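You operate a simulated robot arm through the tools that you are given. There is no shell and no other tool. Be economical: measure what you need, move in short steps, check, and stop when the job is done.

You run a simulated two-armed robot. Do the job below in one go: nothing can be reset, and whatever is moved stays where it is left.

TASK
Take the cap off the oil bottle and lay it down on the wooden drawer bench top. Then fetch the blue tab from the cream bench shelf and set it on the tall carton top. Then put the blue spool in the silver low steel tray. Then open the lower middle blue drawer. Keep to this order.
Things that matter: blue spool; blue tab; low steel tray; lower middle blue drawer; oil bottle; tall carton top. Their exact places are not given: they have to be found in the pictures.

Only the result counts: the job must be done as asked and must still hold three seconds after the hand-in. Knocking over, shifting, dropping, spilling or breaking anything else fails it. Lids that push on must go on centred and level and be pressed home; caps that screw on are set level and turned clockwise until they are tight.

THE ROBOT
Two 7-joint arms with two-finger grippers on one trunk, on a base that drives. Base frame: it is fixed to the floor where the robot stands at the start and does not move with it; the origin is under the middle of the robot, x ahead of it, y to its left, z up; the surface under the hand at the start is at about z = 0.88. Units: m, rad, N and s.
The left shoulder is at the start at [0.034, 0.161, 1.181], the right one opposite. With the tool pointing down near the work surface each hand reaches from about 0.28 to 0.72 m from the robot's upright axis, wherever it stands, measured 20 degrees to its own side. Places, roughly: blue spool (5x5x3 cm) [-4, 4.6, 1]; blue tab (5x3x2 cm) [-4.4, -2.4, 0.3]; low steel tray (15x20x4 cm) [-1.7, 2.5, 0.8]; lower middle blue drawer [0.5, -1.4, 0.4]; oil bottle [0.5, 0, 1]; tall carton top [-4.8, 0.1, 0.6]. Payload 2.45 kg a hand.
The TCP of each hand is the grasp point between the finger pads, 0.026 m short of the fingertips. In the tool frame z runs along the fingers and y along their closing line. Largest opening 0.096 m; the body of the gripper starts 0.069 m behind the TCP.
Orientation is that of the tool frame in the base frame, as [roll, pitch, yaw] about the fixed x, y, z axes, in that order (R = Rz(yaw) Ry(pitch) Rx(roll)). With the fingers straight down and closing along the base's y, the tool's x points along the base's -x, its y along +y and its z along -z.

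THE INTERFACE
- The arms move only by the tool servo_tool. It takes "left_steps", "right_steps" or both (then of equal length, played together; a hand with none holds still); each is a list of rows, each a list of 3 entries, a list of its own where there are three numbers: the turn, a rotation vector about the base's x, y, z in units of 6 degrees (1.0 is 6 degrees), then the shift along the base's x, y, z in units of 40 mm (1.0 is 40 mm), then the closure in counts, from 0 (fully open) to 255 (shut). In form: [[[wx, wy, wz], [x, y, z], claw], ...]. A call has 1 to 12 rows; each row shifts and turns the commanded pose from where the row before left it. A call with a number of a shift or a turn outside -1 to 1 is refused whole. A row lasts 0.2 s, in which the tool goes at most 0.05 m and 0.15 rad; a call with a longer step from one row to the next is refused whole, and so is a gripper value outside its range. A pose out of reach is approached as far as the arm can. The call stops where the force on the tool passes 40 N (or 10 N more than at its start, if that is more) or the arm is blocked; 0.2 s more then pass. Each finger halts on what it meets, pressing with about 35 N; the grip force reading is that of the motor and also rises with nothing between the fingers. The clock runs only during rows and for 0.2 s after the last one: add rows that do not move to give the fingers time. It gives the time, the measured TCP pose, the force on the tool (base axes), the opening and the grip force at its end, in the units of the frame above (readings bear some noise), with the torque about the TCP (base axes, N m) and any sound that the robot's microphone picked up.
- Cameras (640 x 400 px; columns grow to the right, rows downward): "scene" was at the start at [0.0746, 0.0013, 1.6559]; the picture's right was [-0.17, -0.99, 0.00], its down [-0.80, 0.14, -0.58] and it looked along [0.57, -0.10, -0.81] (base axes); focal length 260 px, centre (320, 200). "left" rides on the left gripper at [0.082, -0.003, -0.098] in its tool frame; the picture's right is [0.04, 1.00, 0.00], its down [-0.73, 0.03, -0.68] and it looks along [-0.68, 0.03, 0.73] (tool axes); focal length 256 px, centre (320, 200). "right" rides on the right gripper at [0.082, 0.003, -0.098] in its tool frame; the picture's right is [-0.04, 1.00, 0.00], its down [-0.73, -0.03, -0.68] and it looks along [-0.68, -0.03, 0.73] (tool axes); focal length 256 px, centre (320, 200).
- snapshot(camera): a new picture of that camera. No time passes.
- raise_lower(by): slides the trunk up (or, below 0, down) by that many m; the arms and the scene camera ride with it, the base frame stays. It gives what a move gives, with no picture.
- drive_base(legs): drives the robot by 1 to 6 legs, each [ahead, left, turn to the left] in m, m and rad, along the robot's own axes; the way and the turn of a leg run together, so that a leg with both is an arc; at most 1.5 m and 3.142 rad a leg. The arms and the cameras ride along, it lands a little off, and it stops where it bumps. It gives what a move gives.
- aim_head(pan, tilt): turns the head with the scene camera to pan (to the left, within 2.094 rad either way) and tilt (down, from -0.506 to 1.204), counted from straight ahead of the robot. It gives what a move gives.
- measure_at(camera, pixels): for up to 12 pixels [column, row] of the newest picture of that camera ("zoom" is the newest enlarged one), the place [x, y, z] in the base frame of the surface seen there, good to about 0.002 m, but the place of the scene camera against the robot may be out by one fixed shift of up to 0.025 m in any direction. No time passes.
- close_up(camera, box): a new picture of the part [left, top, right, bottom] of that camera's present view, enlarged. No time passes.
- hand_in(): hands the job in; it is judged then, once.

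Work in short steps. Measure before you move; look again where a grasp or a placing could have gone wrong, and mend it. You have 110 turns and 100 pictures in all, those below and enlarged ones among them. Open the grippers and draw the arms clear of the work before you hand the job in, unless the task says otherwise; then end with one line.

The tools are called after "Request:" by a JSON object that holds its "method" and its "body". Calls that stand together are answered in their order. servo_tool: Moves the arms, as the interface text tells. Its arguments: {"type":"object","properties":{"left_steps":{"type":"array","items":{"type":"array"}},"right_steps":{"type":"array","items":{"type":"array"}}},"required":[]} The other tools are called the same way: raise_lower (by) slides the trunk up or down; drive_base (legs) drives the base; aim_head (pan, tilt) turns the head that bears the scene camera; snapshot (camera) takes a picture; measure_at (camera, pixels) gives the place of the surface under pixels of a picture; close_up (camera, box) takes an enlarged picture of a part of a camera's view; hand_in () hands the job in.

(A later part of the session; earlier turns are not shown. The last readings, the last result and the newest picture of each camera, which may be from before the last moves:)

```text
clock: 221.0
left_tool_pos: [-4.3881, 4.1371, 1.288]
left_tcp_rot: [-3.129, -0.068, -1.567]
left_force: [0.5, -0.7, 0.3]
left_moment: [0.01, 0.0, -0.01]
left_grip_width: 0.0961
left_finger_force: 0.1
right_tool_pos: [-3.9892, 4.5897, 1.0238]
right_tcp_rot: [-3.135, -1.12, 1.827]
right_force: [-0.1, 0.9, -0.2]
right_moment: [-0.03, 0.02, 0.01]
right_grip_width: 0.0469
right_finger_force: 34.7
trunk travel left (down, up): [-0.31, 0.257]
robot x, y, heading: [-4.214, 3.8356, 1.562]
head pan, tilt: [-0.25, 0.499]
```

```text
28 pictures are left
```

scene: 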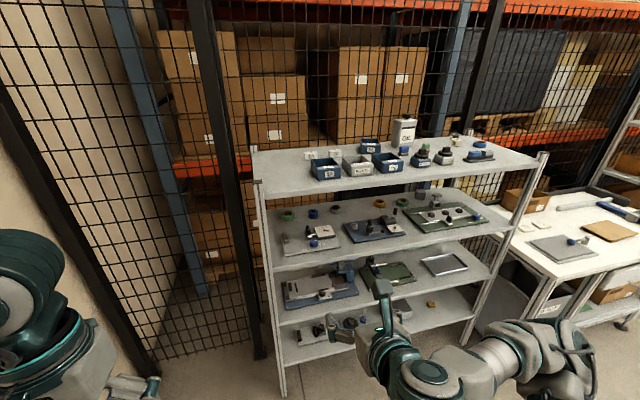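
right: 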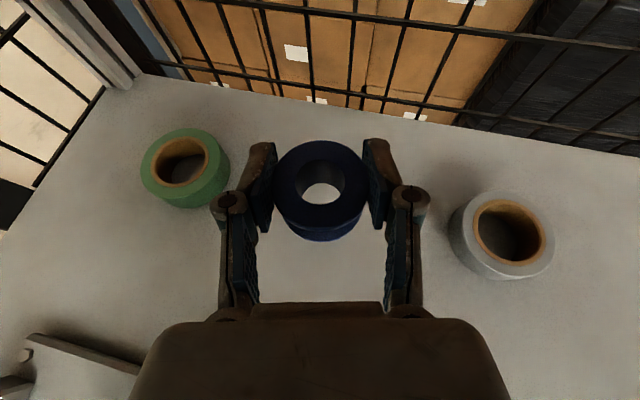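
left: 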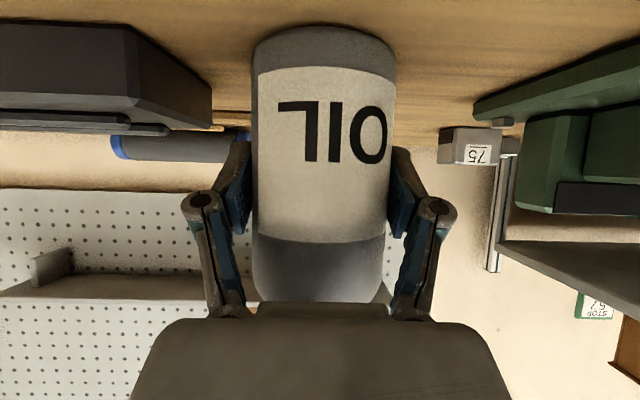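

The spool is held at 47 mm and lifted. I draw back with the arm along the lane, then back the base off 0.5 m.

Request:
{"method": "servo_tool", "body": {"right_steps": [[[0, 0, 0], [0.3, -0.7, 0.1], 200], [[0, 0, 0], [0.3, -0.8, 0.1], 200], [[0, 0, 0], [0.3, -0.8, 0.1], 200], [[0, 0, 0], [0.1, -0.8, 0], 200], [[0, 0, 0], [0, 0, 0], 200]]}}

Request:
{"method": "drive_base", "body": {"legs": [[-0.55, 0, 0]]}}

Request:
{"method": "aim_head", "body": {"pan": -1.2, "tilt": 0.5}}

Request:
{"method": "snapshot", "body": {"camera": "scene"}}

```text
clock: 222.2
left_tool_pos: [-4.3876, 4.1381, 1.2896]
left_tcp_rot: [-3.13, -0.069, -1.564]
left_force: [0.5, 0.5, 0.1]
left_moment: [-0.01, -0.01, 0.0]
left_grip_width: 0.0959
left_finger_force: 0.1
right_tool_pos: [-3.9491, 4.4665, 1.0353]
right_tcp_rot: [-3.132, -1.118, 1.823]
right_force: [-0.4, 0.0, -0.4]
right_moment: [-0.01, 0.02, -0.02]
right_grip_width: 0.0471
right_finger_force: 35.0
trunk travel left (down, up): [-0.31, 0.257]
robot x, y, heading: [-4.2089, 3.8348, 1.565]
head pan, tilt: [-0.25, 0.499]
```

```text
clock: 225.4
left_tool_pos: [-4.39, 3.5844, 1.2894]
left_tcp_rot: [-3.129, -0.068, -1.559]
left_force: [0.1, 0.2, 0.3]
left_moment: [0.0, 0.03, 0.02]
left_grip_width: 0.096
left_finger_force: 0.0
right_tool_pos: [-3.9539, 3.9156, 1.0356]
right_tcp_rot: [-3.134, -1.119, 1.831]
right_force: [-1.0, 0.0, 0.3]
right_moment: [0.0, 0.01, 0.0]
right_grip_width: 0.0471
right_finger_force: 35.1
trunk travel left (down, up): [-0.31, 0.257]
robot x, y, heading: [-4.2068, 3.289, 1.572]
head pan, tilt: [-0.25, 0.499]
```

```text
clock: 226.6
left_tool_pos: [-4.3905, 3.5803, 1.2894]
left_tcp_rot: [-3.131, -0.066, -1.56]
left_force: [-0.8, 0.3, -0.7]
left_moment: [0.0, 0.0, 0.01]
left_grip_width: 0.0959
left_finger_force: 0.0
right_tool_pos: [-3.954, 3.9126, 1.0369]
right_tcp_rot: [-3.134, -1.123, 1.832]
right_force: [0.8, -0.3, 0.7]
right_moment: [0.01, 0.03, -0.01]
right_grip_width: 0.047
right_finger_force: 35.4
trunk travel left (down, up): [-0.31, 0.257]
robot x, y, heading: [-4.2054, 3.2834, 1.574]
head pan, tilt: [-1.201, 0.499]
```

```text
27 pictures are left
```

scene: 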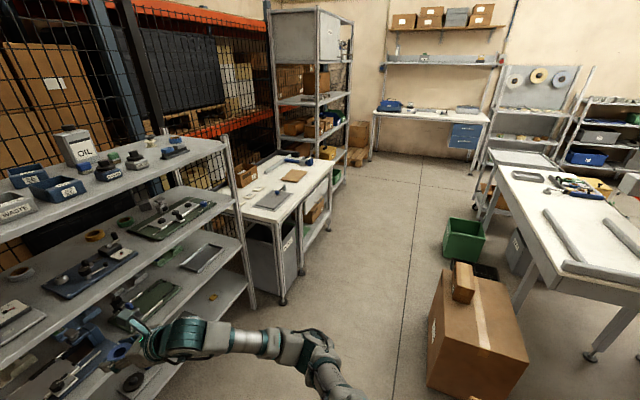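

An aisle leads +x between the racks and the boxes. The tray should be on the white table at right; I measure landmarks.

Request:
{"method": "measure_at", "body": {"camera": "scene", "pixels": [[282, 300], [330, 230], [435, 370], [505, 330], [462, 255], [590, 355], [500, 170], [530, 177], [560, 265], [445, 150], [430, 200], [255, 300]]}}

Request:
{"method": "close_up", "body": {"camera": "scene", "box": [460, 130, 640, 290]}}

```text
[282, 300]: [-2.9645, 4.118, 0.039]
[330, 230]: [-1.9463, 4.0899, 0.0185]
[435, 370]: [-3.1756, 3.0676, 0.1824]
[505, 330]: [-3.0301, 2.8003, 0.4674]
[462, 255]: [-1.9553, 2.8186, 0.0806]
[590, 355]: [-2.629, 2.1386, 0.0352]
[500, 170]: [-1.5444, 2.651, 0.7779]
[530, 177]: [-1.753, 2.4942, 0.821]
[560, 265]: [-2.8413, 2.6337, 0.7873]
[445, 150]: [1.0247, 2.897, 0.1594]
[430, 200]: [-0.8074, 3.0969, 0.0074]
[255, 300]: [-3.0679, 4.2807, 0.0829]
```

```text
2.50 times, centred on (550, 210) of scene
```

zoom: 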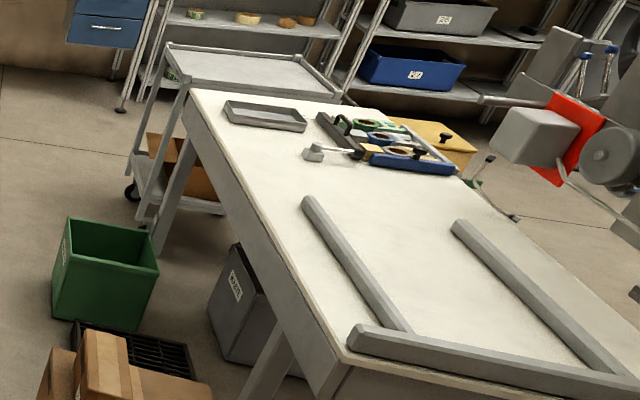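

The tray is at about (-1.75,2.5) on the white table, and the aisle is y 3.1 to 4.1. I turn right to face +x, shift to y 3.5, and drive 2.5 m along the aisle.

Request:
{"method": "drive_base", "body": {"legs": [[0, 0, -1.572], [0, 0.22, 0], [1.3, 0, 0], [1.18, 0, 0]]}}

Request:
{"method": "aim_head", "body": {"pan": -1.1, "tilt": 0.75}}

Request:
{"method": "snapshot", "body": {"camera": "scene"}}

```text
clock: 243.9
left_tool_pos: [-1.4301, 3.7082, 1.2899]
left_tcp_rot: [-3.129, -0.067, -3.121]
left_force: [-0.3, 0.4, 0.5]
left_moment: [0.0, -0.01, 0.01]
left_grip_width: 0.0961
left_finger_force: 0.1
right_tool_pos: [-1.0934, 3.2751, 1.0371]
right_tcp_rot: [-3.134, -1.123, 0.269]
right_force: [-0.6, -0.5, 0.4]
right_moment: [-0.02, 0.0, -0.02]
right_grip_width: 0.0472
right_finger_force: 35.1
trunk travel left (down, up): [-0.31, 0.257]
robot x, y, heading: [-1.7247, 3.5253, 0.011]
head pan, tilt: [-1.201, 0.499]
```

```text
clock: 244.6
left_tool_pos: [-1.4331, 3.7084, 1.2917]
left_tcp_rot: [-3.128, -0.063, -3.119]
left_force: [-0.5, 0.3, -0.6]
left_moment: [-0.04, -0.03, 0.01]
left_grip_width: 0.0959
left_finger_force: 0.0
right_tool_pos: [-1.0958, 3.2752, 1.0393]
right_tcp_rot: [-3.137, -1.123, 0.273]
right_force: [0.6, 0.1, -0.6]
right_moment: [-0.03, 0.03, -0.01]
right_grip_width: 0.0472
right_finger_force: 35.3
trunk travel left (down, up): [-0.31, 0.257]
robot x, y, heading: [-1.7266, 3.5263, 0.015]
head pan, tilt: [-1.1, 0.75]
```

```text
25 pictures are left
```

scene: 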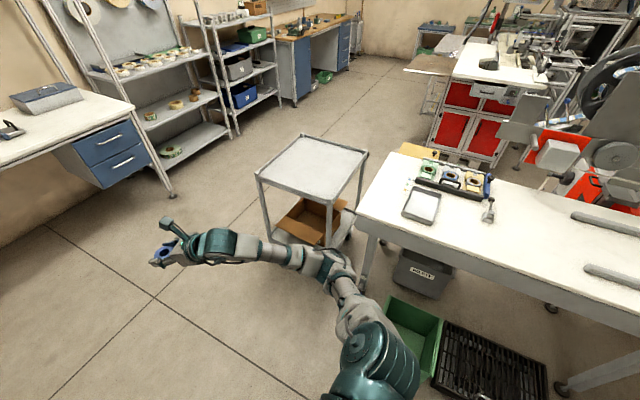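

The tray is at (423,205) on the table's left end, with the cart at (310,165) beside it. I measure the tray and the obstacles.

Request:
{"method": "measure_at", "body": {"camera": "scene", "pixels": [[423, 206], [404, 212], [434, 220], [441, 193], [411, 188], [358, 215], [400, 240], [258, 178], [325, 190], [270, 238], [385, 320], [365, 285]]}}

Request:
{"method": "close_up", "body": {"camera": "scene", "box": [350, 140, 530, 260]}}

```text
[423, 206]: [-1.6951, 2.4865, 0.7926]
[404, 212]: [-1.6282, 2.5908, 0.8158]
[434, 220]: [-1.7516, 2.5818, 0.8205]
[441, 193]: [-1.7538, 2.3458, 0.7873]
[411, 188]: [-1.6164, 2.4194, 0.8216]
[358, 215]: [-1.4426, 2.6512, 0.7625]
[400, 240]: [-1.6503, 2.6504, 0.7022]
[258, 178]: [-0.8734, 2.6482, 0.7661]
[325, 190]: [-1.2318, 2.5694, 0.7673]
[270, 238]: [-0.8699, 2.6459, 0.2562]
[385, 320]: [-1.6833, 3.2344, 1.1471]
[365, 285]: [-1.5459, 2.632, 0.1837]
```

```text
3.33 times, centred on (440, 200) of scene
```

zoom: 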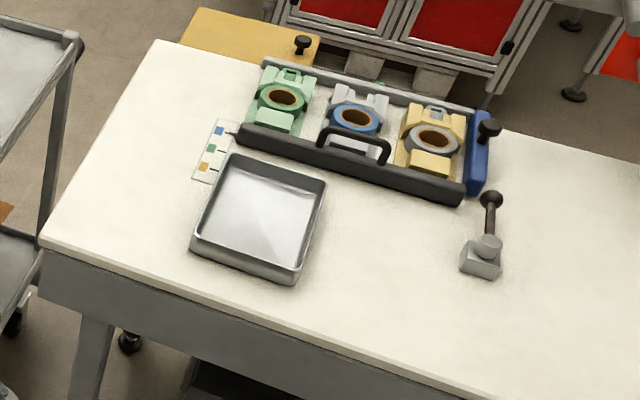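

Tray spans x -1.755..-1.62, y 2.40..2.59, with its rim at z about 0.815. I turn to face it (-y), shift left 0.25 m and go ahead 0.33 m.

Request:
{"method": "drive_base", "body": {"legs": [[0, 0, -1.585], [0.33, 0.25, 0]]}}

Request:
{"method": "snapshot", "body": {"camera": "right"}}

```text
clock: 250.8
left_tool_pos: [-1.3622, 2.943, 1.2978]
left_tcp_rot: [3.127, -0.058, 1.572]
left_force: [-2.3, -0.6, -0.9]
left_moment: [0.05, -0.1, -0.01]
left_grip_width: 0.0959
left_finger_force: 0.1
right_tool_pos: [-1.7943, 2.6116, 1.033]
right_tcp_rot: [-3.087, -1.132, -1.363]
right_force: [-1.1, -1.3, -1.9]
right_moment: [-0.09, -0.06, 0.08]
right_grip_width: 0.0469
right_finger_force: 35.5
trunk travel left (down, up): [-0.31, 0.257]
robot x, y, heading: [-1.5075, 3.2284, -1.586]
head pan, tilt: [-1.1, 0.75]
stopped in leg 2: the robot was blocked; the commanded pose is now the measured one
```

```text
23 pictures are left
```

right: 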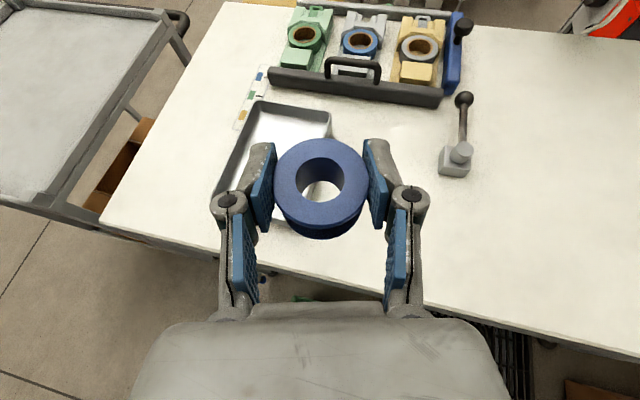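

The base was stopped short at (-1.51,3.23). I look down ahead to see what blocked it.

Request:
{"method": "aim_head", "body": {"pan": -0.2, "tilt": 1.15}}

Request:
{"method": "snapshot", "body": {"camera": "scene"}}

```text
clock: 252.0
left_tool_pos: [-1.3219, 2.9438, 1.2928]
left_tcp_rot: [-3.125, -0.055, 1.572]
left_force: [0.9, -0.7, 0.3]
left_moment: [0.04, 0.02, 0.03]
left_grip_width: 0.0962
left_finger_force: 0.0
right_tool_pos: [-1.7614, 2.6137, 1.0429]
right_tcp_rot: [3.139, -1.131, -1.31]
right_force: [0.6, 0.1, 0.3]
right_moment: [0.0, 0.04, -0.03]
right_grip_width: 0.0471
right_finger_force: 34.7
trunk travel left (down, up): [-0.31, 0.257]
robot x, y, heading: [-1.5011, 3.2285, -1.578]
head pan, tilt: [-0.201, 1.15]
```

```text
22 pictures are left
```

scene: 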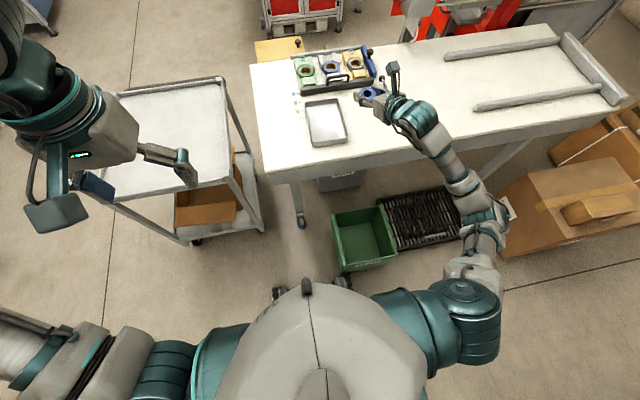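

The front bumper sits against the green bin's corner (340,272). I measure the bin and my distance before moving away from it.

Request:
{"method": "measure_at", "body": {"camera": "scene", "pixels": [[332, 213], [342, 272], [396, 262], [381, 207], [342, 282], [385, 205], [278, 292], [327, 120], [308, 103], [341, 97], [350, 138], [315, 145]]}}

Request:
{"method": "close_up", "body": {"camera": "scene", "box": [250, 180, 470, 310]}}

```text
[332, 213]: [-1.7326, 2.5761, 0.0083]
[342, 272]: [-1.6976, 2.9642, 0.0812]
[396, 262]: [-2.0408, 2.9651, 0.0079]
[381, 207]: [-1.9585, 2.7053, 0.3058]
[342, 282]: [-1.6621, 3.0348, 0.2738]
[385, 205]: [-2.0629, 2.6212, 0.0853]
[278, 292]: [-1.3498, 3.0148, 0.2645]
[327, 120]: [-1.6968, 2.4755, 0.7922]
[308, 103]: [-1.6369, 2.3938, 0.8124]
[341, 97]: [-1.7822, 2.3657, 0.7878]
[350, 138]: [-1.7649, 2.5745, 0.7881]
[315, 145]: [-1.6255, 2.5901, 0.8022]
```

```text
2.91 times, centred on (360, 245) of scene
```

zoom: 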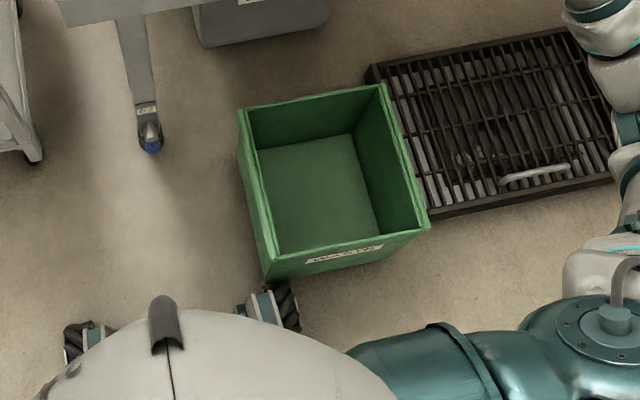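

The right front wheel stands at the bin's corner; the bin still lies at its old place by the figures. I back off 30 mm and 30 mm left, lower the trunk 0.15 m, and bring the spool over the tray.

Request:
{"method": "drive_base", "body": {"legs": [[-0.03, 0.03, 0]]}}

Request:
{"method": "raise_lower", "body": {"by": -0.13}}

Request:
{"method": "servo_tool", "body": {"right_steps": [[[0, 0, 0], [0.5, -0.7, 0], 200], [[0, 0, 0], [0.5, -0.7, 0], 200], [[0, 0, 0], [0.3, -0.7, 0], 200], [[0, 0, 0], [0, -0.5, 0], 200], [[0, 0, 0], [0, 0, 0], 200], [[0, 0, 0], [0, 0, 0], 200]]}}

Request:
{"method": "snapshot", "body": {"camera": "right"}}

```text
clock: 252.9
left_tool_pos: [-1.3023, 2.9703, 1.2921]
left_tcp_rot: [-3.137, -0.058, 1.573]
left_force: [0.3, -0.2, 0.0]
left_moment: [-0.01, 0.0, 0.03]
left_grip_width: 0.096
left_finger_force: 0.0
right_tool_pos: [-1.7424, 2.6408, 1.0414]
right_tcp_rot: [-3.128, -1.13, -1.325]
right_force: [0.1, 0.7, 0.6]
right_moment: [-0.03, -0.05, -0.04]
right_grip_width: 0.047
right_finger_force: 35.0
trunk travel left (down, up): [-0.31, 0.257]
robot x, y, heading: [-1.4722, 3.2593, -1.584]
head pan, tilt: [-0.201, 1.15]
```

```text
clock: 254.5
left_tool_pos: [-1.3016, 2.9783, 1.1659]
left_tcp_rot: [-3.135, -0.052, 1.573]
left_force: [0.0, 0.1, -0.3]
left_moment: [-0.02, 0.03, 0.01]
left_grip_width: 0.0958
left_finger_force: 0.1
right_tool_pos: [-1.7404, 2.6473, 0.9168]
right_tcp_rot: [-3.133, -1.138, -1.321]
right_force: [0.4, -0.1, 0.2]
right_moment: [-0.05, 0.04, -0.03]
right_grip_width: 0.0471
right_finger_force: 34.6
trunk travel left (down, up): [-0.18, 0.387]
robot x, y, heading: [-1.4739, 3.2577, -1.581]
head pan, tilt: [-0.201, 1.15]
```

```text
clock: 255.9
left_tool_pos: [-1.3141, 2.9778, 1.1664]
left_tcp_rot: [3.139, -0.053, 1.572]
left_force: [-0.1, 0.5, 0.1]
left_moment: [0.04, 0.03, 0.01]
left_grip_width: 0.096
left_finger_force: 0.1
right_tool_pos: [-1.6991, 2.5419, 0.9113]
right_tcp_rot: [-3.11, -1.135, -1.343]
right_force: [-0.2, -0.7, -0.3]
right_moment: [0.0, 0.0, 0.0]
right_grip_width: 0.0469
right_finger_force: 34.7
trunk travel left (down, up): [-0.18, 0.387]
robot x, y, heading: [-1.4764, 3.2582, -1.579]
head pan, tilt: [-0.201, 1.15]
```

```text
20 pictures are left
```

right: 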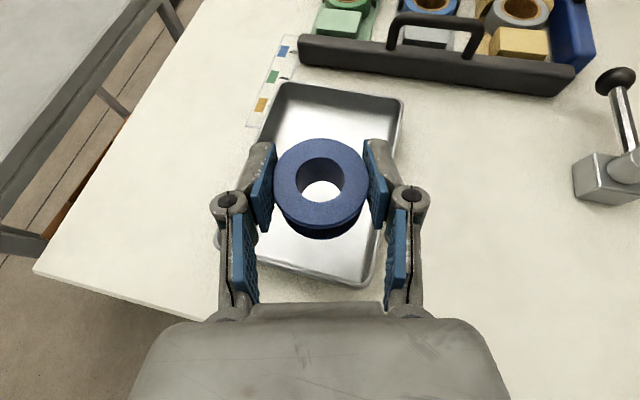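

The spool hangs over the tray. I measure the tray's floor and rims with the hand camera.

Request:
{"method": "measure_at", "body": {"camera": "right", "pixels": [[330, 110], [285, 85], [402, 100], [362, 285], [225, 245], [300, 250], [345, 250], [390, 130], [500, 230]]}}

```text
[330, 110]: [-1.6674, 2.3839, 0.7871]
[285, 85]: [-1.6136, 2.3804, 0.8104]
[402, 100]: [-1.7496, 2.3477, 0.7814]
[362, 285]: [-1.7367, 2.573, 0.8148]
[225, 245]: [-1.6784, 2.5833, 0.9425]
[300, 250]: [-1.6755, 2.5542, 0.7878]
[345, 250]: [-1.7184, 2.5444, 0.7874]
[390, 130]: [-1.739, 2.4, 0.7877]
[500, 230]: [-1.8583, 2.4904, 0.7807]
```

Tray floor is z 0.787, rim 0.815, centre (-1.68,2.475). I move the spool over the centre and lower to TCP z 0.817.

Request:
{"method": "servo_tool", "body": {"right_steps": [[[0, 0, 0], [0.2, -0.8, 0], 200], [[0, 0, 0], [0.2, -0.8, -0.3], 200], [[0, 0, 0], [0, 0, -0.8], 200], [[0, 0, 0], [0, 0, -0.8], 200], [[0, 0, 0], [0, 0, -0.35], 200], [[0, 0, 0], [0, 0, 0], 200], [[0, 0, 0], [0, 0, 0], 200]]}}

Request:
{"method": "snapshot", "body": {"camera": "right"}}

```text
clock: 257.5
left_tool_pos: [-1.3138, 2.9773, 1.1657]
left_tcp_rot: [3.139, -0.053, 1.574]
left_force: [-0.6, -0.4, -0.4]
left_moment: [-0.03, -0.01, 0.0]
left_grip_width: 0.096
left_finger_force: 0.2
right_tool_pos: [-1.682, 2.4776, 0.8222]
right_tcp_rot: [-3.11, -1.138, -1.343]
right_force: [0.1, -1.5, -0.2]
right_moment: [-0.02, 0.0, 0.02]
right_grip_width: 0.0469
right_finger_force: 34.8
trunk travel left (down, up): [-0.18, 0.387]
robot x, y, heading: [-1.4776, 3.2577, -1.579]
head pan, tilt: [-0.201, 1.15]
```

```text
19 pictures are left
```

right: 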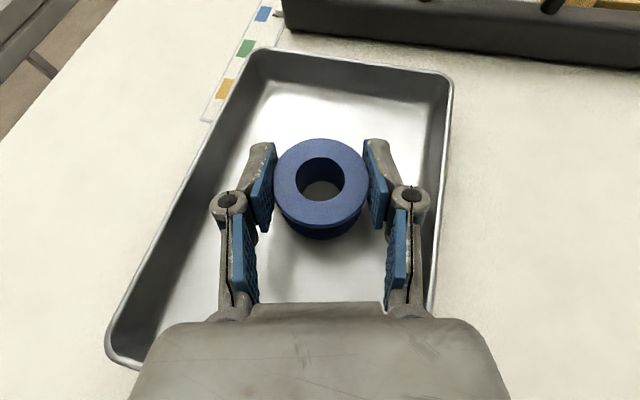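

The spool is inside the tray, 6 mm above the floor. I lower it, open partly, and withdraw along the fingers.

Request:
{"method": "servo_tool", "body": {"right_steps": [[[0, 0, 0], [0, 0, -0.14], 200], [[0, 0, 0], [0, 0, 0], 200], [[0, 0, 0], [0, 0, 0], 130], [[0, 0, 0], [0, 0, 0], 75], [[0, 0, 0], [0, 0, 0], 75], [[0, 0, 0], [-0.1, 0.44, 0.3], 75], [[0, 0, 0], [-0.15, 0.7, 0.5], 75], [[0, 0, 0], [-0.15, 0.7, 0.6], 75], [[0, 0, 0], [0, 0.5, 0.8], 75], [[0, 0, 0], [0, 0, 0.8], 75]]}}

Request:
{"method": "snapshot", "body": {"camera": "right"}}

```text
clock: 259.7
left_tool_pos: [-1.3115, 2.9769, 1.1661]
left_tcp_rot: [-3.141, -0.052, 1.574]
left_force: [0.0, -0.3, -0.4]
left_moment: [0.04, 0.01, 0.0]
left_grip_width: 0.0964
left_finger_force: 0.0
right_tool_pos: [-1.6964, 2.5738, 0.9374]
right_tcp_rot: [-3.115, -1.134, -1.338]
right_force: [0.2, 0.2, -0.6]
right_moment: [-0.01, 0.0, -0.02]
right_grip_width: 0.0679
right_finger_force: 0.0
trunk travel left (down, up): [-0.18, 0.387]
robot x, y, heading: [-1.4734, 3.26, -1.581]
head pan, tilt: [-0.201, 1.15]
```

```text
18 pictures are left
```

right: 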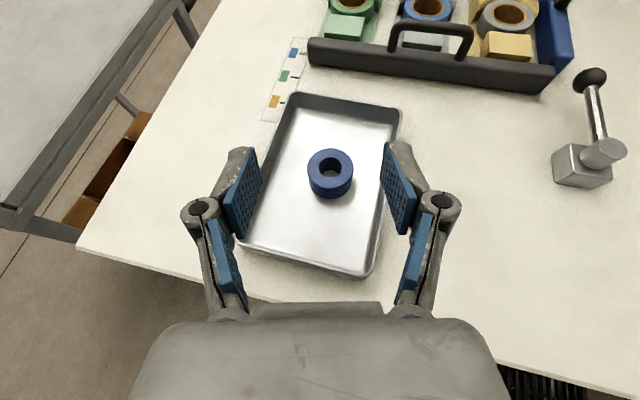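

The spool stands in the tray. I raise the trunk, draw the right hand back, slide left to x -0.45, and look toward the drawer bench.

Request:
{"method": "raise_lower", "body": {"by": 0.13}}

Request:
{"method": "drive_base", "body": {"legs": [[-0.15, 0, 0], [0, 1.05, 0]]}}

Request:
{"method": "aim_head", "body": {"pan": 0.1, "tilt": 0.4}}

Request:
{"method": "snapshot", "body": {"camera": "scene"}}

```text
clock: 261.2
left_tool_pos: [-1.3124, 2.9779, 1.2966]
left_tcp_rot: [3.14, -0.054, 1.572]
left_force: [1.0, 0.0, -0.2]
left_moment: [0.0, -0.01, -0.05]
left_grip_width: 0.0958
left_finger_force: 0.1
right_tool_pos: [-1.6975, 2.5717, 1.0665]
right_tcp_rot: [-3.113, -1.136, -1.342]
right_force: [-0.6, -0.5, 0.5]
right_moment: [-0.01, 0.02, 0.01]
right_grip_width: 0.0677
right_finger_force: 0.2
trunk travel left (down, up): [-0.31, 0.257]
robot x, y, heading: [-1.4753, 3.258, -1.581]
head pan, tilt: [-0.201, 1.15]
```

```text
clock: 267.6
left_tool_pos: [-0.2588, 3.1246, 1.2962]
left_tcp_rot: [3.139, -0.052, 1.582]
left_force: [-0.7, -0.3, -0.4]
left_moment: [0.01, -0.01, 0.04]
left_grip_width: 0.0961
left_finger_force: 0.0
right_tool_pos: [-0.639, 2.7139, 1.0679]
right_tcp_rot: [-3.112, -1.137, -1.332]
right_force: [0.2, -0.4, 0.0]
right_moment: [0.01, -0.02, 0.02]
right_grip_width: 0.0679
right_finger_force: 0.1
trunk travel left (down, up): [-0.31, 0.257]
robot x, y, heading: [-0.4235, 3.4029, -1.572]
head pan, tilt: [-0.201, 1.15]
```

```text
clock: 268.7
left_tool_pos: [-0.2602, 3.1271, 1.2971]
left_tcp_rot: [3.139, -0.049, 1.582]
left_force: [-0.1, 0.5, -0.6]
left_moment: [-0.02, 0.0, -0.01]
left_grip_width: 0.0962
left_finger_force: 0.1
right_tool_pos: [-0.6404, 2.7175, 1.0687]
right_tcp_rot: [-3.111, -1.138, -1.331]
right_force: [-0.2, -0.2, 0.1]
right_moment: [0.01, 0.03, 0.03]
right_grip_width: 0.0675
right_finger_force: 0.1
trunk travel left (down, up): [-0.31, 0.257]
robot x, y, heading: [-0.419, 3.402, -1.571]
head pan, tilt: [0.099, 0.4]
```

```text
17 pictures are left
```

scene: 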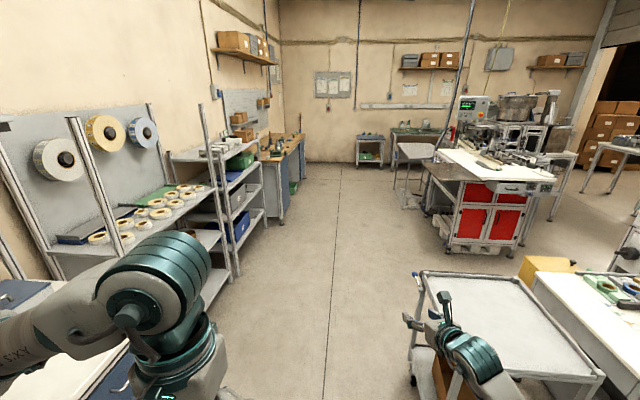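

The corridor ahead is wide and clear. I measure its side limits.

Request:
{"method": "measure_at", "body": {"camera": "scene", "pixels": [[232, 275], [268, 230], [280, 220], [305, 180], [425, 270], [455, 250], [425, 165], [335, 250], [232, 150], [380, 165]]}}

```text
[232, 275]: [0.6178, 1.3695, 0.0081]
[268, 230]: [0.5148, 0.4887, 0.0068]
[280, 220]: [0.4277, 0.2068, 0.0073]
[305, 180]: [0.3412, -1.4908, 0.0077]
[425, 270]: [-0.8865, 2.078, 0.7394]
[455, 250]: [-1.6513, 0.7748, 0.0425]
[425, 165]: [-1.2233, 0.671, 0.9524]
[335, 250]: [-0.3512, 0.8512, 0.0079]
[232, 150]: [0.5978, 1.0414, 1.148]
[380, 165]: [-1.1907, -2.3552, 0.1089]
```

Limits are x -0.87 and 0.34. I drive 4.65 m along -y, then turn left to face the drawers.

Request:
{"method": "drive_base", "body": {"legs": [[1.45, -0.02, 0], [1.45, 0, 0], [1.45, 0, 0], [0.3, 0, 0], [0, 0, 1.57]]}}

Request:
{"method": "aim_head", "body": {"pan": -0.1, "tilt": 0.8}}

Request:
{"method": "snapshot", "body": {"camera": "scene"}}

```text
clock: 295.0
left_tool_pos: [-0.1269, -1.0785, 1.2983]
left_tcp_rot: [3.14, -0.049, -3.125]
left_force: [0.0, 0.1, 0.6]
left_moment: [0.01, -0.02, -0.02]
left_grip_width: 0.0962
left_finger_force: 0.1
right_tool_pos: [0.2857, -1.4566, 1.0692]
right_tcp_rot: [-3.116, -1.139, 0.247]
right_force: [0.0, -0.3, 0.2]
right_moment: [-0.02, 0.0, -0.01]
right_grip_width: 0.0676
right_finger_force: 0.0
trunk travel left (down, up): [-0.31, 0.257]
robot x, y, heading: [-0.4025, -1.244, 0.012]
head pan, tilt: [0.099, 0.4]
```

```text
clock: 295.9
left_tool_pos: [-0.1325, -1.0785, 1.2984]
left_tcp_rot: [3.142, -0.045, -3.123]
left_force: [0.1, -0.4, 0.2]
left_moment: [0.04, 0.0, -0.02]
left_grip_width: 0.0959
left_finger_force: 0.1
right_tool_pos: [0.2822, -1.4564, 1.0722]
right_tcp_rot: [-3.115, -1.143, 0.25]
right_force: [0.5, -1.1, 0.4]
right_moment: [-0.02, -0.01, -0.02]
right_grip_width: 0.068
right_finger_force: 0.2
trunk travel left (down, up): [-0.31, 0.257]
robot x, y, heading: [-0.4037, -1.2476, 0.002]
head pan, tilt: [-0.099, 0.799]
```

```text
16 pictures are left
```

scene: 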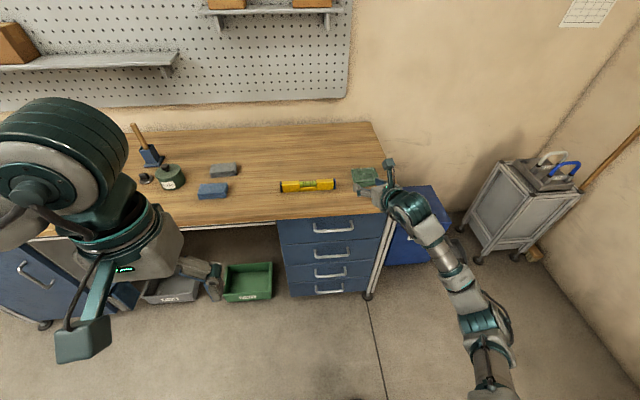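

A stack of four blue drawers; "lower middle" is the third from the top, handle at (330,273). I enlarge and measure.

Request:
{"method": "close_up", "body": {"camera": "scene", "box": [265, 205, 405, 305]}}

Request:
{"method": "measure_at", "body": {"camera": "scene", "pixels": [[333, 229], [333, 254], [330, 273], [318, 274], [343, 273], [330, 292], [290, 273], [372, 270], [383, 240], [370, 295], [300, 222]]}}

```text
4.00 times, centred on (335, 255) of scene
```

zoom: 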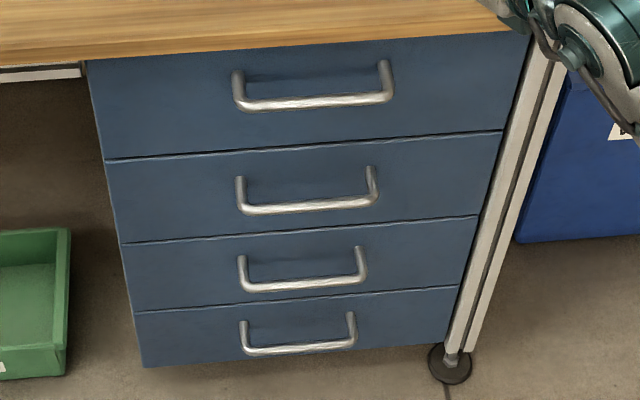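

```text
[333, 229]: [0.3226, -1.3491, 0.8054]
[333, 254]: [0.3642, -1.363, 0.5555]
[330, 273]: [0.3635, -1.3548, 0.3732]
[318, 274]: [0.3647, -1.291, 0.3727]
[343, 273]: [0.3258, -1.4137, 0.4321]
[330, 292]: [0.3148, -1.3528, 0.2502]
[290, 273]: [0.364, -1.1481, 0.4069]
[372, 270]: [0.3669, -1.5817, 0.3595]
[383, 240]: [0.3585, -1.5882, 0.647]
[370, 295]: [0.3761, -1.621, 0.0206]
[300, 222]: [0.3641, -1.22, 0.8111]
```

I measure the third handle's bar in the zoom.

Request:
{"method": "measure_at", "body": {"camera": "zoom", "pixels": [[300, 286], [260, 288], [340, 282], [300, 208], [300, 350], [240, 262], [360, 255], [300, 260]]}}

```text
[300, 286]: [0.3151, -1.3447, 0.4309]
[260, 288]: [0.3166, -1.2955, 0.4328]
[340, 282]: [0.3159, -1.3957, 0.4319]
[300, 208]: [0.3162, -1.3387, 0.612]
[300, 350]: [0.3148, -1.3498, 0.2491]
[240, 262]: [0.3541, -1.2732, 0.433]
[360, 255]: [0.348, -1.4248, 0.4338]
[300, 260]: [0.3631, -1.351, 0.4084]
```

The bar of the third handle runs y -1.28 to -1.42 at x 0.315, z 0.432, 45 mm off the face. I back off 0.2 m, yaw the hand straight, and roll it 90 degrees so the fingers close vertically on the bar.

Request:
{"method": "drive_base", "body": {"legs": [[-0.2, 0, 0]]}}

Request:
{"method": "servo_tool", "body": {"right_steps": [[[0, 0, -0.8], [0, 0, 0], 0], [[0, 0, -0.8], [0, 0, 0], 0], [[0, 0, -0.8], [0, 0, 0], 0], [[-0.9, 0, 0.41], [0, 0, 0], 0], [[-0.9, 0, 0.41], [0, 0, 0], 0], [[-0.9, 0, 0.41], [0, 0, 0], 0], [[-0.9, 0, 0.41], [0, 0, 0], 0], [[-0.9, 0, 0.41], [0, 0, 0], 0], [[-0.9, 0, 0.41], [0, 0, 0], 0], [[-0.9, 0, 0.41], [0, 0, 0], 0], [[-0.9, 0, 0.41], [0, 0, 0], 0], [[0, 0, 0], [0, 0, 0], 0]]}}

Request:
{"method": "servo_tool", "body": {"right_steps": [[[-0.9, 0, 0.41], [0, 0, 0], 0], [[-0.9, 0, 0.41], [0, 0, 0], 0], [[-0.9, 0, 0.41], [0, 0, 0], 0], [[-0.9, 0, 0.41], [0, 0, 0], 0], [[-0.9, 0, 0.41], [0, 0, 0], 0], [[-0.9, 0, 0.41], [0, 0, 0], 0], [[-0.9, 0, 0.41], [0, 0, 0], 0], [[0, 0, 0], [0, 0, 0], 0]]}}

Request:
{"method": "raise_lower", "body": {"by": -0.3}}

```text
clock: 297.5
left_tool_pos: [-0.3322, -1.081, 1.2985]
left_tcp_rot: [3.141, -0.046, -3.126]
left_force: [-0.6, -0.3, 1.0]
left_moment: [0.04, -0.02, -0.04]
left_grip_width: 0.096
left_finger_force: 0.1
right_tool_pos: [0.0816, -1.4586, 1.0708]
right_tcp_rot: [-3.115, -1.141, 0.248]
right_force: [0.6, -0.6, -0.6]
right_moment: [0.0, -0.01, 0.0]
right_grip_width: 0.0678
right_finger_force: 0.1
trunk travel left (down, up): [-0.31, 0.257]
robot x, y, heading: [-0.6037, -1.2421, 0.007]
head pan, tilt: [-0.099, 0.799]
```

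```text
clock: 300.1
left_tool_pos: [-0.337, -1.0801, 1.2989]
left_tcp_rot: [3.139, -0.042, -3.127]
left_force: [0.2, 0.8, 0.1]
left_moment: [0.01, -0.04, -0.03]
left_grip_width: 0.0959
left_finger_force: 0.0
right_tool_pos: [0.0782, -1.4591, 1.0738]
right_tcp_rot: [2.145, -0.664, 1.21]
right_force: [0.6, 0.5, 0.4]
right_moment: [-0.02, 0.0, 0.03]
right_grip_width: 0.0961
right_finger_force: 0.1
trunk travel left (down, up): [-0.31, 0.257]
robot x, y, heading: [-0.6011, -1.2458, 0.001]
head pan, tilt: [-0.099, 0.799]
```

```text
clock: 301.9
left_tool_pos: [-0.3361, -1.0808, 1.2996]
left_tcp_rot: [3.139, -0.044, -3.126]
left_force: [0.3, -0.9, -0.1]
left_moment: [-0.02, -0.02, -0.01]
left_grip_width: 0.0958
left_finger_force: 0.2
right_tool_pos: [0.0778, -1.4591, 1.0747]
right_tcp_rot: [2.021, -0.017, 1.568]
right_force: [-0.1, 0.4, 0.0]
right_moment: [0.0, -0.01, 0.0]
right_grip_width: 0.0959
right_finger_force: 0.1
trunk travel left (down, up): [-0.31, 0.257]
robot x, y, heading: [-0.6023, -1.2443, 0.009]
head pan, tilt: [-0.099, 0.799]
```

```text
clock: 304.9
left_tool_pos: [-0.3382, -1.0809, 1.0005]
left_tcp_rot: [3.139, -0.042, -3.126]
left_force: [-0.4, -0.5, 0.6]
left_moment: [0.0, 0.0, -0.02]
left_grip_width: 0.0959
left_finger_force: 0.0
right_tool_pos: [0.0764, -1.4586, 0.775]
right_tcp_rot: [2.019, -0.016, 1.566]
right_force: [0.6, 0.2, -0.3]
right_moment: [-0.01, 0.0, 0.0]
right_grip_width: 0.0962
right_finger_force: 0.0
trunk travel left (down, up): [-0.01, 0.557]
robot x, y, heading: [-0.6055, -1.2416, 0.005]
head pan, tilt: [-0.099, 0.799]
```

The hand closes vertically now, pointing forward 26 degrees down. I lower it to z 0.47 and align y with the handle's middle.

Request:
{"method": "servo_tool", "body": {"right_steps": [[[0, 0, 0], [0, 0.35, -0.95], 0], [[0, 0, 0], [0, 0.35, -0.95], 0], [[0, 0, 0], [0, 0.35, -0.95], 0], [[0, 0, 0], [0, 0.35, -0.95], 0], [[0, 0, 0], [0, 0.35, -0.95], 0], [[0, 0, 0], [0, 0.35, -0.95], 0], [[0, 0, 0], [0, 0.35, -0.95], 0], [[0, 0, 0], [0, 0.35, -0.9], 0], [[0, 0, 0], [0, 0, 0], 0], [[0, 0, 0], [0, 0, 0], 0]]}}

Request:
{"method": "snapshot", "body": {"camera": "right"}}

```text
clock: 307.1
left_tool_pos: [-0.3367, -1.0857, 0.9996]
left_tcp_rot: [3.137, -0.047, -3.125]
left_force: [0.9, -0.6, -0.3]
left_moment: [0.01, -0.03, -0.03]
left_grip_width: 0.096
left_finger_force: 0.1
right_tool_pos: [0.0586, -1.3128, 0.5008]
right_tcp_rot: [2.026, -0.018, 1.561]
right_force: [0.2, -0.5, 0.0]
right_moment: [0.02, -0.02, 0.01]
right_grip_width: 0.096
right_finger_force: 0.0
right hand out of reach, approached as far as the arm can: row 4, 5, 6, 7, 8
trunk travel left (down, up): [-0.01, 0.557]
robot x, y, heading: [-0.6033, -1.2471, 0.008]
head pan, tilt: [-0.099, 0.799]
```

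```text
14 pictures are left
```

right: 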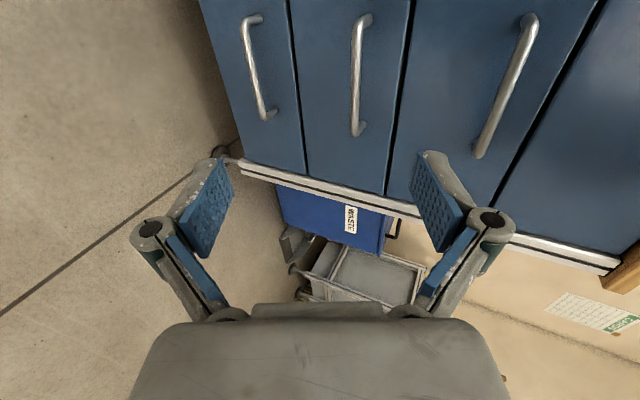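

I see the bottom, third (358,75) and second handles. I measure the third's bar.

Request:
{"method": "measure_at", "body": {"camera": "right", "pixels": [[357, 75], [358, 35], [356, 110], [353, 75], [362, 75], [340, 75], [255, 65], [505, 85]]}}

```text
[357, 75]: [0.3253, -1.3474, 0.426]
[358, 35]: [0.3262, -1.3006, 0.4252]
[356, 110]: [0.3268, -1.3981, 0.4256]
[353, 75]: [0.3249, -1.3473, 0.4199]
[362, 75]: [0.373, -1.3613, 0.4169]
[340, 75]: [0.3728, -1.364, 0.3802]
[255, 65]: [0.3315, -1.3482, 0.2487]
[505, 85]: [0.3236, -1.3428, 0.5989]
```

The bar's centre is about (0.330,-1.347,0.424) and the face is at x 0.373. I drive 0.17 m nearer, flatten the hand by 16 degrees, align with the bar, and narrow the opening to 50 mm.

Request:
{"method": "drive_base", "body": {"legs": [[0.17, 0, 0]]}}

Request:
{"method": "servo_tool", "body": {"right_steps": [[[0, -0.9, 0], [0, -0.3, -0.6], 120], [[0, -0.9, 0], [0, -0.3, -0.7], 120], [[0, -0.9, 0], [0, -0.25, -0.6], 120], [[0, 0, 0], [0, 0, 0], 120], [[0, 0, 0], [0, 0, 0], 120]]}}

Request:
{"method": "snapshot", "body": {"camera": "right"}}

```text
clock: 308.5
left_tool_pos: [-0.1656, -1.0811, 0.9994]
left_tcp_rot: [3.139, -0.044, -3.127]
left_force: [-0.5, 0.0, -0.5]
left_moment: [0.01, 0.02, 0.01]
left_grip_width: 0.0961
left_finger_force: 0.0
right_tool_pos: [0.2291, -1.3106, 0.5007]
right_tcp_rot: [2.029, -0.015, 1.56]
right_force: [0.7, 0.3, -0.7]
right_moment: [0.02, -0.02, 0.0]
right_grip_width: 0.0961
right_finger_force: 0.0
trunk travel left (down, up): [-0.01, 0.557]
robot x, y, heading: [-0.433, -1.2447, 0.001]
head pan, tilt: [-0.099, 0.799]
```

```text
clock: 309.7
left_tool_pos: [-0.1724, -1.0824, 1.0013]
left_tcp_rot: [3.14, -0.041, -3.125]
left_force: [0.0, 0.0, 0.8]
left_moment: [0.01, -0.01, -0.02]
left_grip_width: 0.0959
left_finger_force: 0.1
right_tool_pos: [0.2197, -1.2334, 0.5093]
right_tcp_rot: [1.757, -0.012, 1.538]
right_force: [0.7, 0.0, 0.9]
right_moment: [-0.04, 0.01, -0.03]
right_grip_width: 0.0509
right_finger_force: 0.0
right hand out of reach, approached as far as the arm can: row 1, 2, 3
trunk travel left (down, up): [-0.01, 0.557]
robot x, y, heading: [-0.4331, -1.2451, 0.007]
head pan, tilt: [-0.099, 0.799]
```

```text
13 pictures are left
```

right: 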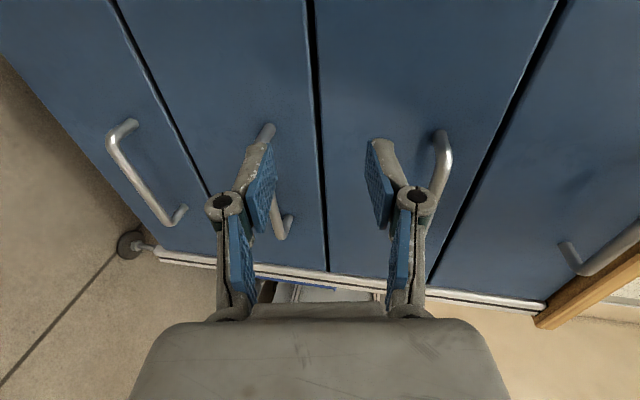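

The flat pose is near the arm's limit there. I shift the base 0.15 m left and 0.05 m back to give the right arm a better position, and set the tilt to about 20 degrees.

Request:
{"method": "drive_base", "body": {"legs": [[-0.05, 0.16, 0]]}}

Request:
{"method": "servo_tool", "body": {"right_steps": [[[0, 0.8, 0], [0.1, -0.8, -0.2], 120], [[0, 0.8, 0], [0.1, -0.85, -0.2], 120], [[0, 0, 0], [0.1, -0.85, -0.25], 120], [[0, 0, 0], [0.1, -0.85, -0.25], 120], [[0, 0, 0], [0.2, -0.85, -0.25], 120], [[0, 0, 0], [0.2, -0.85, -0.25], 120], [[0, 0, 0], [0.2, -0.85, -0.3], 120], [[0, 0, 0], [0.2, -0.8, -0.3], 120], [[0, 0, 0], [0, 0, 0], 120], [[0, 0, 0], [0, 0, 0], 120]]}}

Request:
{"method": "snapshot", "body": {"camera": "right"}}

```text
clock: 311.2
left_tool_pos: [-0.2226, -0.9196, 1.0015]
left_tcp_rot: [3.14, -0.039, -3.128]
left_force: [0.8, -0.2, 0.2]
left_moment: [0.0, -0.01, 0.02]
left_grip_width: 0.0962
left_finger_force: 0.0
right_tool_pos: [0.1683, -1.0708, 0.5089]
right_tcp_rot: [1.755, -0.015, 1.54]
right_force: [0.8, 0.9, -0.3]
right_moment: [-0.01, -0.01, 0.0]
right_grip_width: 0.0511
right_finger_force: 0.1
trunk travel left (down, up): [-0.01, 0.557]
robot x, y, heading: [-0.4833, -1.0861, 0.005]
head pan, tilt: [-0.099, 0.799]
```

```text
clock: 313.4
left_tool_pos: [-0.2269, -0.9204, 1.0023]
left_tcp_rot: [3.138, -0.034, -3.128]
left_force: [0.2, 0.4, -0.2]
left_moment: [-0.03, -0.01, 0.0]
left_grip_width: 0.0957
left_finger_force: 0.1
right_tool_pos: [0.225, -1.167, 0.5415]
right_tcp_rot: [1.93, -0.002, 1.518]
right_force: [-0.1, 0.8, -0.4]
right_moment: [-0.02, -0.03, 0.01]
right_grip_width: 0.0512
right_finger_force: 0.1
right hand out of reach, approached as far as the arm can: row 2, 3, 4, 5, 6, 7, 8
trunk travel left (down, up): [-0.01, 0.557]
robot x, y, heading: [-0.4853, -1.0832, 0.006]
head pan, tilt: [-0.099, 0.799]
```

```text
12 pictures are left
```

right: 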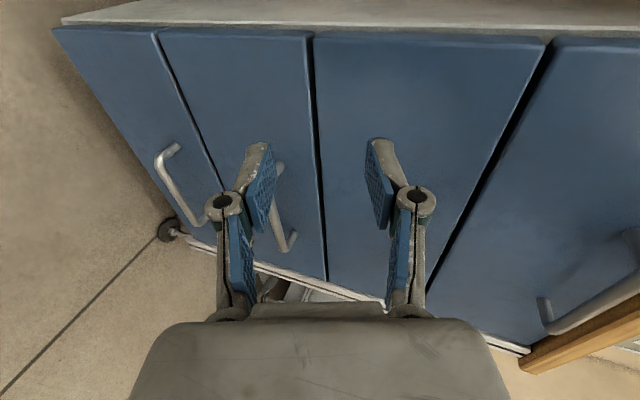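

Flat and low is past the wrist's limit, but the 43 degree tilt reached lower before. I shift right 0.1 m and tilt the hand to 45 degrees at a drawn-back place (0.07,-1.347,0.50).

Request:
{"method": "drive_base", "body": {"legs": [[0, -0.1, 0]]}}

Request:
{"method": "servo_tool", "body": {"right_steps": [[[0, 0.8, 0], [-0.775, -0.4, 0], 130], [[0, 0.8, 0], [-0.775, -0.4, 0], 130], [[0, 0.8, 0], [-0.775, -0.4, 0], 130], [[0, 0.8, 0], [-0.775, -0.4, -0.3], 130], [[0, 0.8, 0], [-0.775, -0.4, -0.4], 130], [[0, 0, 0], [0, 0, -0.3], 130], [[0, 0, 0], [0, 0, 0], 130], [[0, 0, 0], [0, 0, 0], 130]]}}

```text
clock: 314.5
left_tool_pos: [-0.2244, -0.9795, 0.9954]
left_tcp_rot: [-3.112, -0.039, -3.129]
left_force: [-0.4, 1.4, 0.6]
left_moment: [-0.16, 0.03, 0.04]
left_grip_width: 0.096
left_finger_force: 0.1
right_tool_pos: [0.2263, -1.2407, 0.541]
right_tcp_rot: [1.931, 0.029, 1.52]
right_force: [0.7, 1.7, -0.8]
right_moment: [-0.07, 0.03, -0.18]
right_grip_width: 0.0508
right_finger_force: 0.1
trunk travel left (down, up): [-0.01, 0.557]
robot x, y, heading: [-0.4844, -1.174, 0.006]
head pan, tilt: [-0.099, 0.799]
```

```text
clock: 316.3
left_tool_pos: [-0.2307, -1.0322, 1.006]
left_tcp_rot: [3.122, -0.042, -3.129]
left_force: [-0.8, -1.5, -0.3]
left_moment: [0.07, -0.02, -0.04]
left_grip_width: 0.0962
left_finger_force: 0.0
right_tool_pos: [0.0649, -1.3494, 0.5042]
right_tcp_rot: [2.344, 0.0, 1.519]
right_force: [-0.1, -1.5, 0.3]
right_moment: [0.07, 0.0, 0.05]
right_grip_width: 0.0469
right_finger_force: 0.1
trunk travel left (down, up): [-0.01, 0.557]
robot x, y, heading: [-0.4821, -1.1773, 0.002]
head pan, tilt: [-0.099, 0.799]
```

The pose is reached with no limit flags (44 degrees). I drive 0.18 m ahead and check the alignment with the bar.

Request:
{"method": "drive_base", "body": {"legs": [[0.18, 0, 0]]}}

Request:
{"method": "snapshot", "body": {"camera": "right"}}

```text
clock: 317.8
left_tool_pos: [-0.0481, -1.0241, 1.0041]
left_tcp_rot: [3.126, -0.044, -3.128]
left_force: [0.2, -0.7, -0.3]
left_moment: [0.04, 0.02, -0.01]
left_grip_width: 0.096
left_finger_force: 0.1
right_tool_pos: [0.2465, -1.344, 0.504]
right_tcp_rot: [2.344, 0.007, 1.517]
right_force: [-0.3, -1.3, -1.5]
right_moment: [0.02, -0.01, 0.03]
right_grip_width: 0.0469
right_finger_force: 0.0
trunk travel left (down, up): [-0.01, 0.557]
robot x, y, heading: [-0.3017, -1.1766, 0.004]
head pan, tilt: [-0.099, 0.799]
```

```text
11 pictures are left
```

right: 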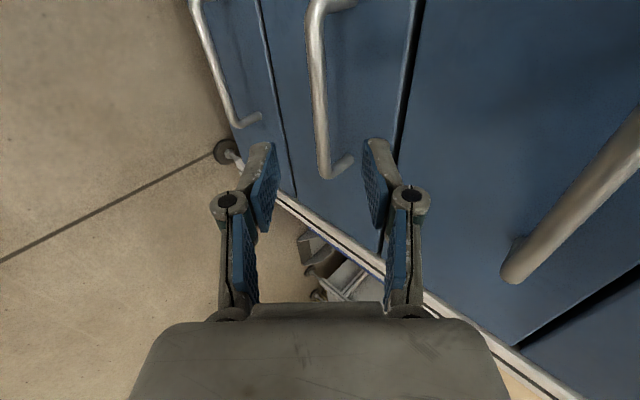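

The third bar at (319,90) lies right between the fingers. I measure it again.

Request:
{"method": "measure_at", "body": {"camera": "right", "pixels": [[318, 90], [316, 50], [322, 140], [312, 90], [325, 90], [350, 120], [385, 100]]}}

```text
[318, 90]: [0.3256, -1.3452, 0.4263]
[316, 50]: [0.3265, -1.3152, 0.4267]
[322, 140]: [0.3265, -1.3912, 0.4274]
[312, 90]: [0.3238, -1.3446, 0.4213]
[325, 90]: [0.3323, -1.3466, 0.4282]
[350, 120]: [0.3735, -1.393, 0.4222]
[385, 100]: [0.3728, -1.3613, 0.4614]
```

The bar centre (0.330,0.423) lies on the finger line. I advance 0.108 m along it and close.

Request:
{"method": "servo_tool", "body": {"right_steps": [[[0, 0, 0], [0.64, 0, -0.63], 130], [[0, 0, 0], [0.64, 0, -0.63], 130], [[0, 0, 0], [0.64, 0, -0.63], 130], [[0, 0, 0], [0, 0, 0], 130], [[0, 0, 0], [0, 0, 0], 130], [[0, 0, 0], [0, 0, 0], 190], [[0, 0, 0], [0, 0, 0], 240], [[0, 0, 0], [0, 0, 0], 240]]}}

Request:
{"method": "snapshot", "body": {"camera": "right"}}

```text
clock: 319.6
left_tool_pos: [-0.0519, -1.0163, 1.0033]
left_tcp_rot: [3.135, -0.051, -3.128]
left_force: [-0.9, 0.4, -0.8]
left_moment: [0.0, -0.01, 0.0]
left_grip_width: 0.096
left_finger_force: 0.1
right_tool_pos: [0.3203, -1.3404, 0.4314]
right_tcp_rot: [2.341, 0.012, 1.524]
right_force: [-7.6, 17.7, -6.7]
right_moment: [0.32, 0.24, 1.69]
right_grip_width: 0.0135
right_finger_force: 39.8
trunk travel left (down, up): [-0.01, 0.557]
robot x, y, heading: [-0.3048, -1.1737, -0.001]
head pan, tilt: [-0.099, 0.799]
```

```text
10 pictures are left
```

right: 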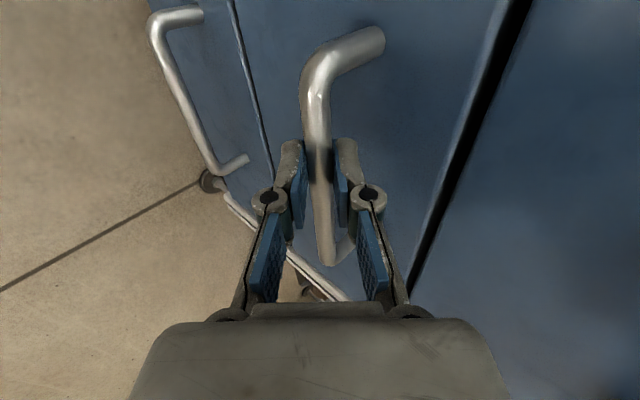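

The bar is gripped (13.5 mm). I pull by driving the base back 0.12 m and look at the force and the drawer.

Request:
{"method": "drive_base", "body": {"legs": [[-0.12, 0, 0]]}}

Request:
{"method": "snapshot", "body": {"camera": "scene"}}

```text
clock: 320.9
left_tool_pos: [-0.1707, -1.0168, 1.0018]
left_tcp_rot: [3.135, -0.055, -3.131]
left_force: [0.3, 0.3, 0.0]
left_moment: [-0.02, -0.01, -0.01]
left_grip_width: 0.0961
left_finger_force: 0.0
right_tool_pos: [0.1991, -1.3413, 0.4317]
right_tcp_rot: [2.344, 0.01, 1.522]
right_force: [-1.5, 34.7, -12.4]
right_moment: [-0.28, 0.16, 1.1]
right_grip_width: 0.0136
right_finger_force: 39.9
trunk travel left (down, up): [-0.01, 0.557]
robot x, y, heading: [-0.4241, -1.1715, -0.001]
head pan, tilt: [-0.099, 0.799]
```

```text
9 pictures are left
```

scene: 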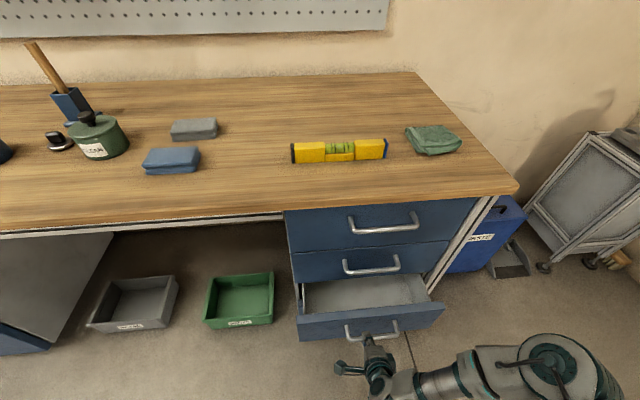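

The third drawer has come out 0.12 m and is empty. I pull another 0.13 m.

Request:
{"method": "drive_base", "body": {"legs": [[-0.13, 0, 0]]}}

```text
clock: 322.1
left_tool_pos: [-0.3033, -1.0201, 1.0021]
left_tcp_rot: [3.132, -0.067, -3.131]
left_force: [0.4, -0.8, -0.5]
left_moment: [0.0, 0.0, 0.0]
left_grip_width: 0.0958
left_finger_force: 0.1
right_tool_pos: [0.0652, -1.3419, 0.4319]
right_tcp_rot: [2.344, 0.004, 1.524]
right_force: [-1.2, 18.9, -32.3]
right_moment: [-0.56, 0.37, 0.75]
right_grip_width: 0.0136
right_finger_force: 40.2
trunk travel left (down, up): [-0.01, 0.557]
robot x, y, heading: [-0.5541, -1.1709, -0.004]
head pan, tilt: [-0.099, 0.799]
```

It slides freely (pull force about 1 N), opened 0.255 m. I pull 0.08 m more for a clear opening.

Request:
{"method": "drive_base", "body": {"legs": [[-0.08, 0, 0]]}}

```text
clock: 323.2
left_tool_pos: [-0.3879, -1.0234, 1.0035]
left_tcp_rot: [3.129, -0.078, -3.135]
left_force: [0.3, 0.7, 0.7]
left_moment: [-0.01, -0.02, -0.01]
left_grip_width: 0.0962
left_finger_force: 0.0
right_tool_pos: [-0.0203, -1.3426, 0.437]
right_tcp_rot: [2.341, 0.002, 1.526]
right_force: [-0.9, 7.4, -35.6]
right_moment: [-0.38, 0.58, 0.98]
right_grip_width: 0.0142
right_finger_force: 40.6
trunk travel left (down, up): [-0.01, 0.557]
robot x, y, heading: [-0.6357, -1.174, -0.006]
head pan, tilt: [-0.099, 0.799]
```

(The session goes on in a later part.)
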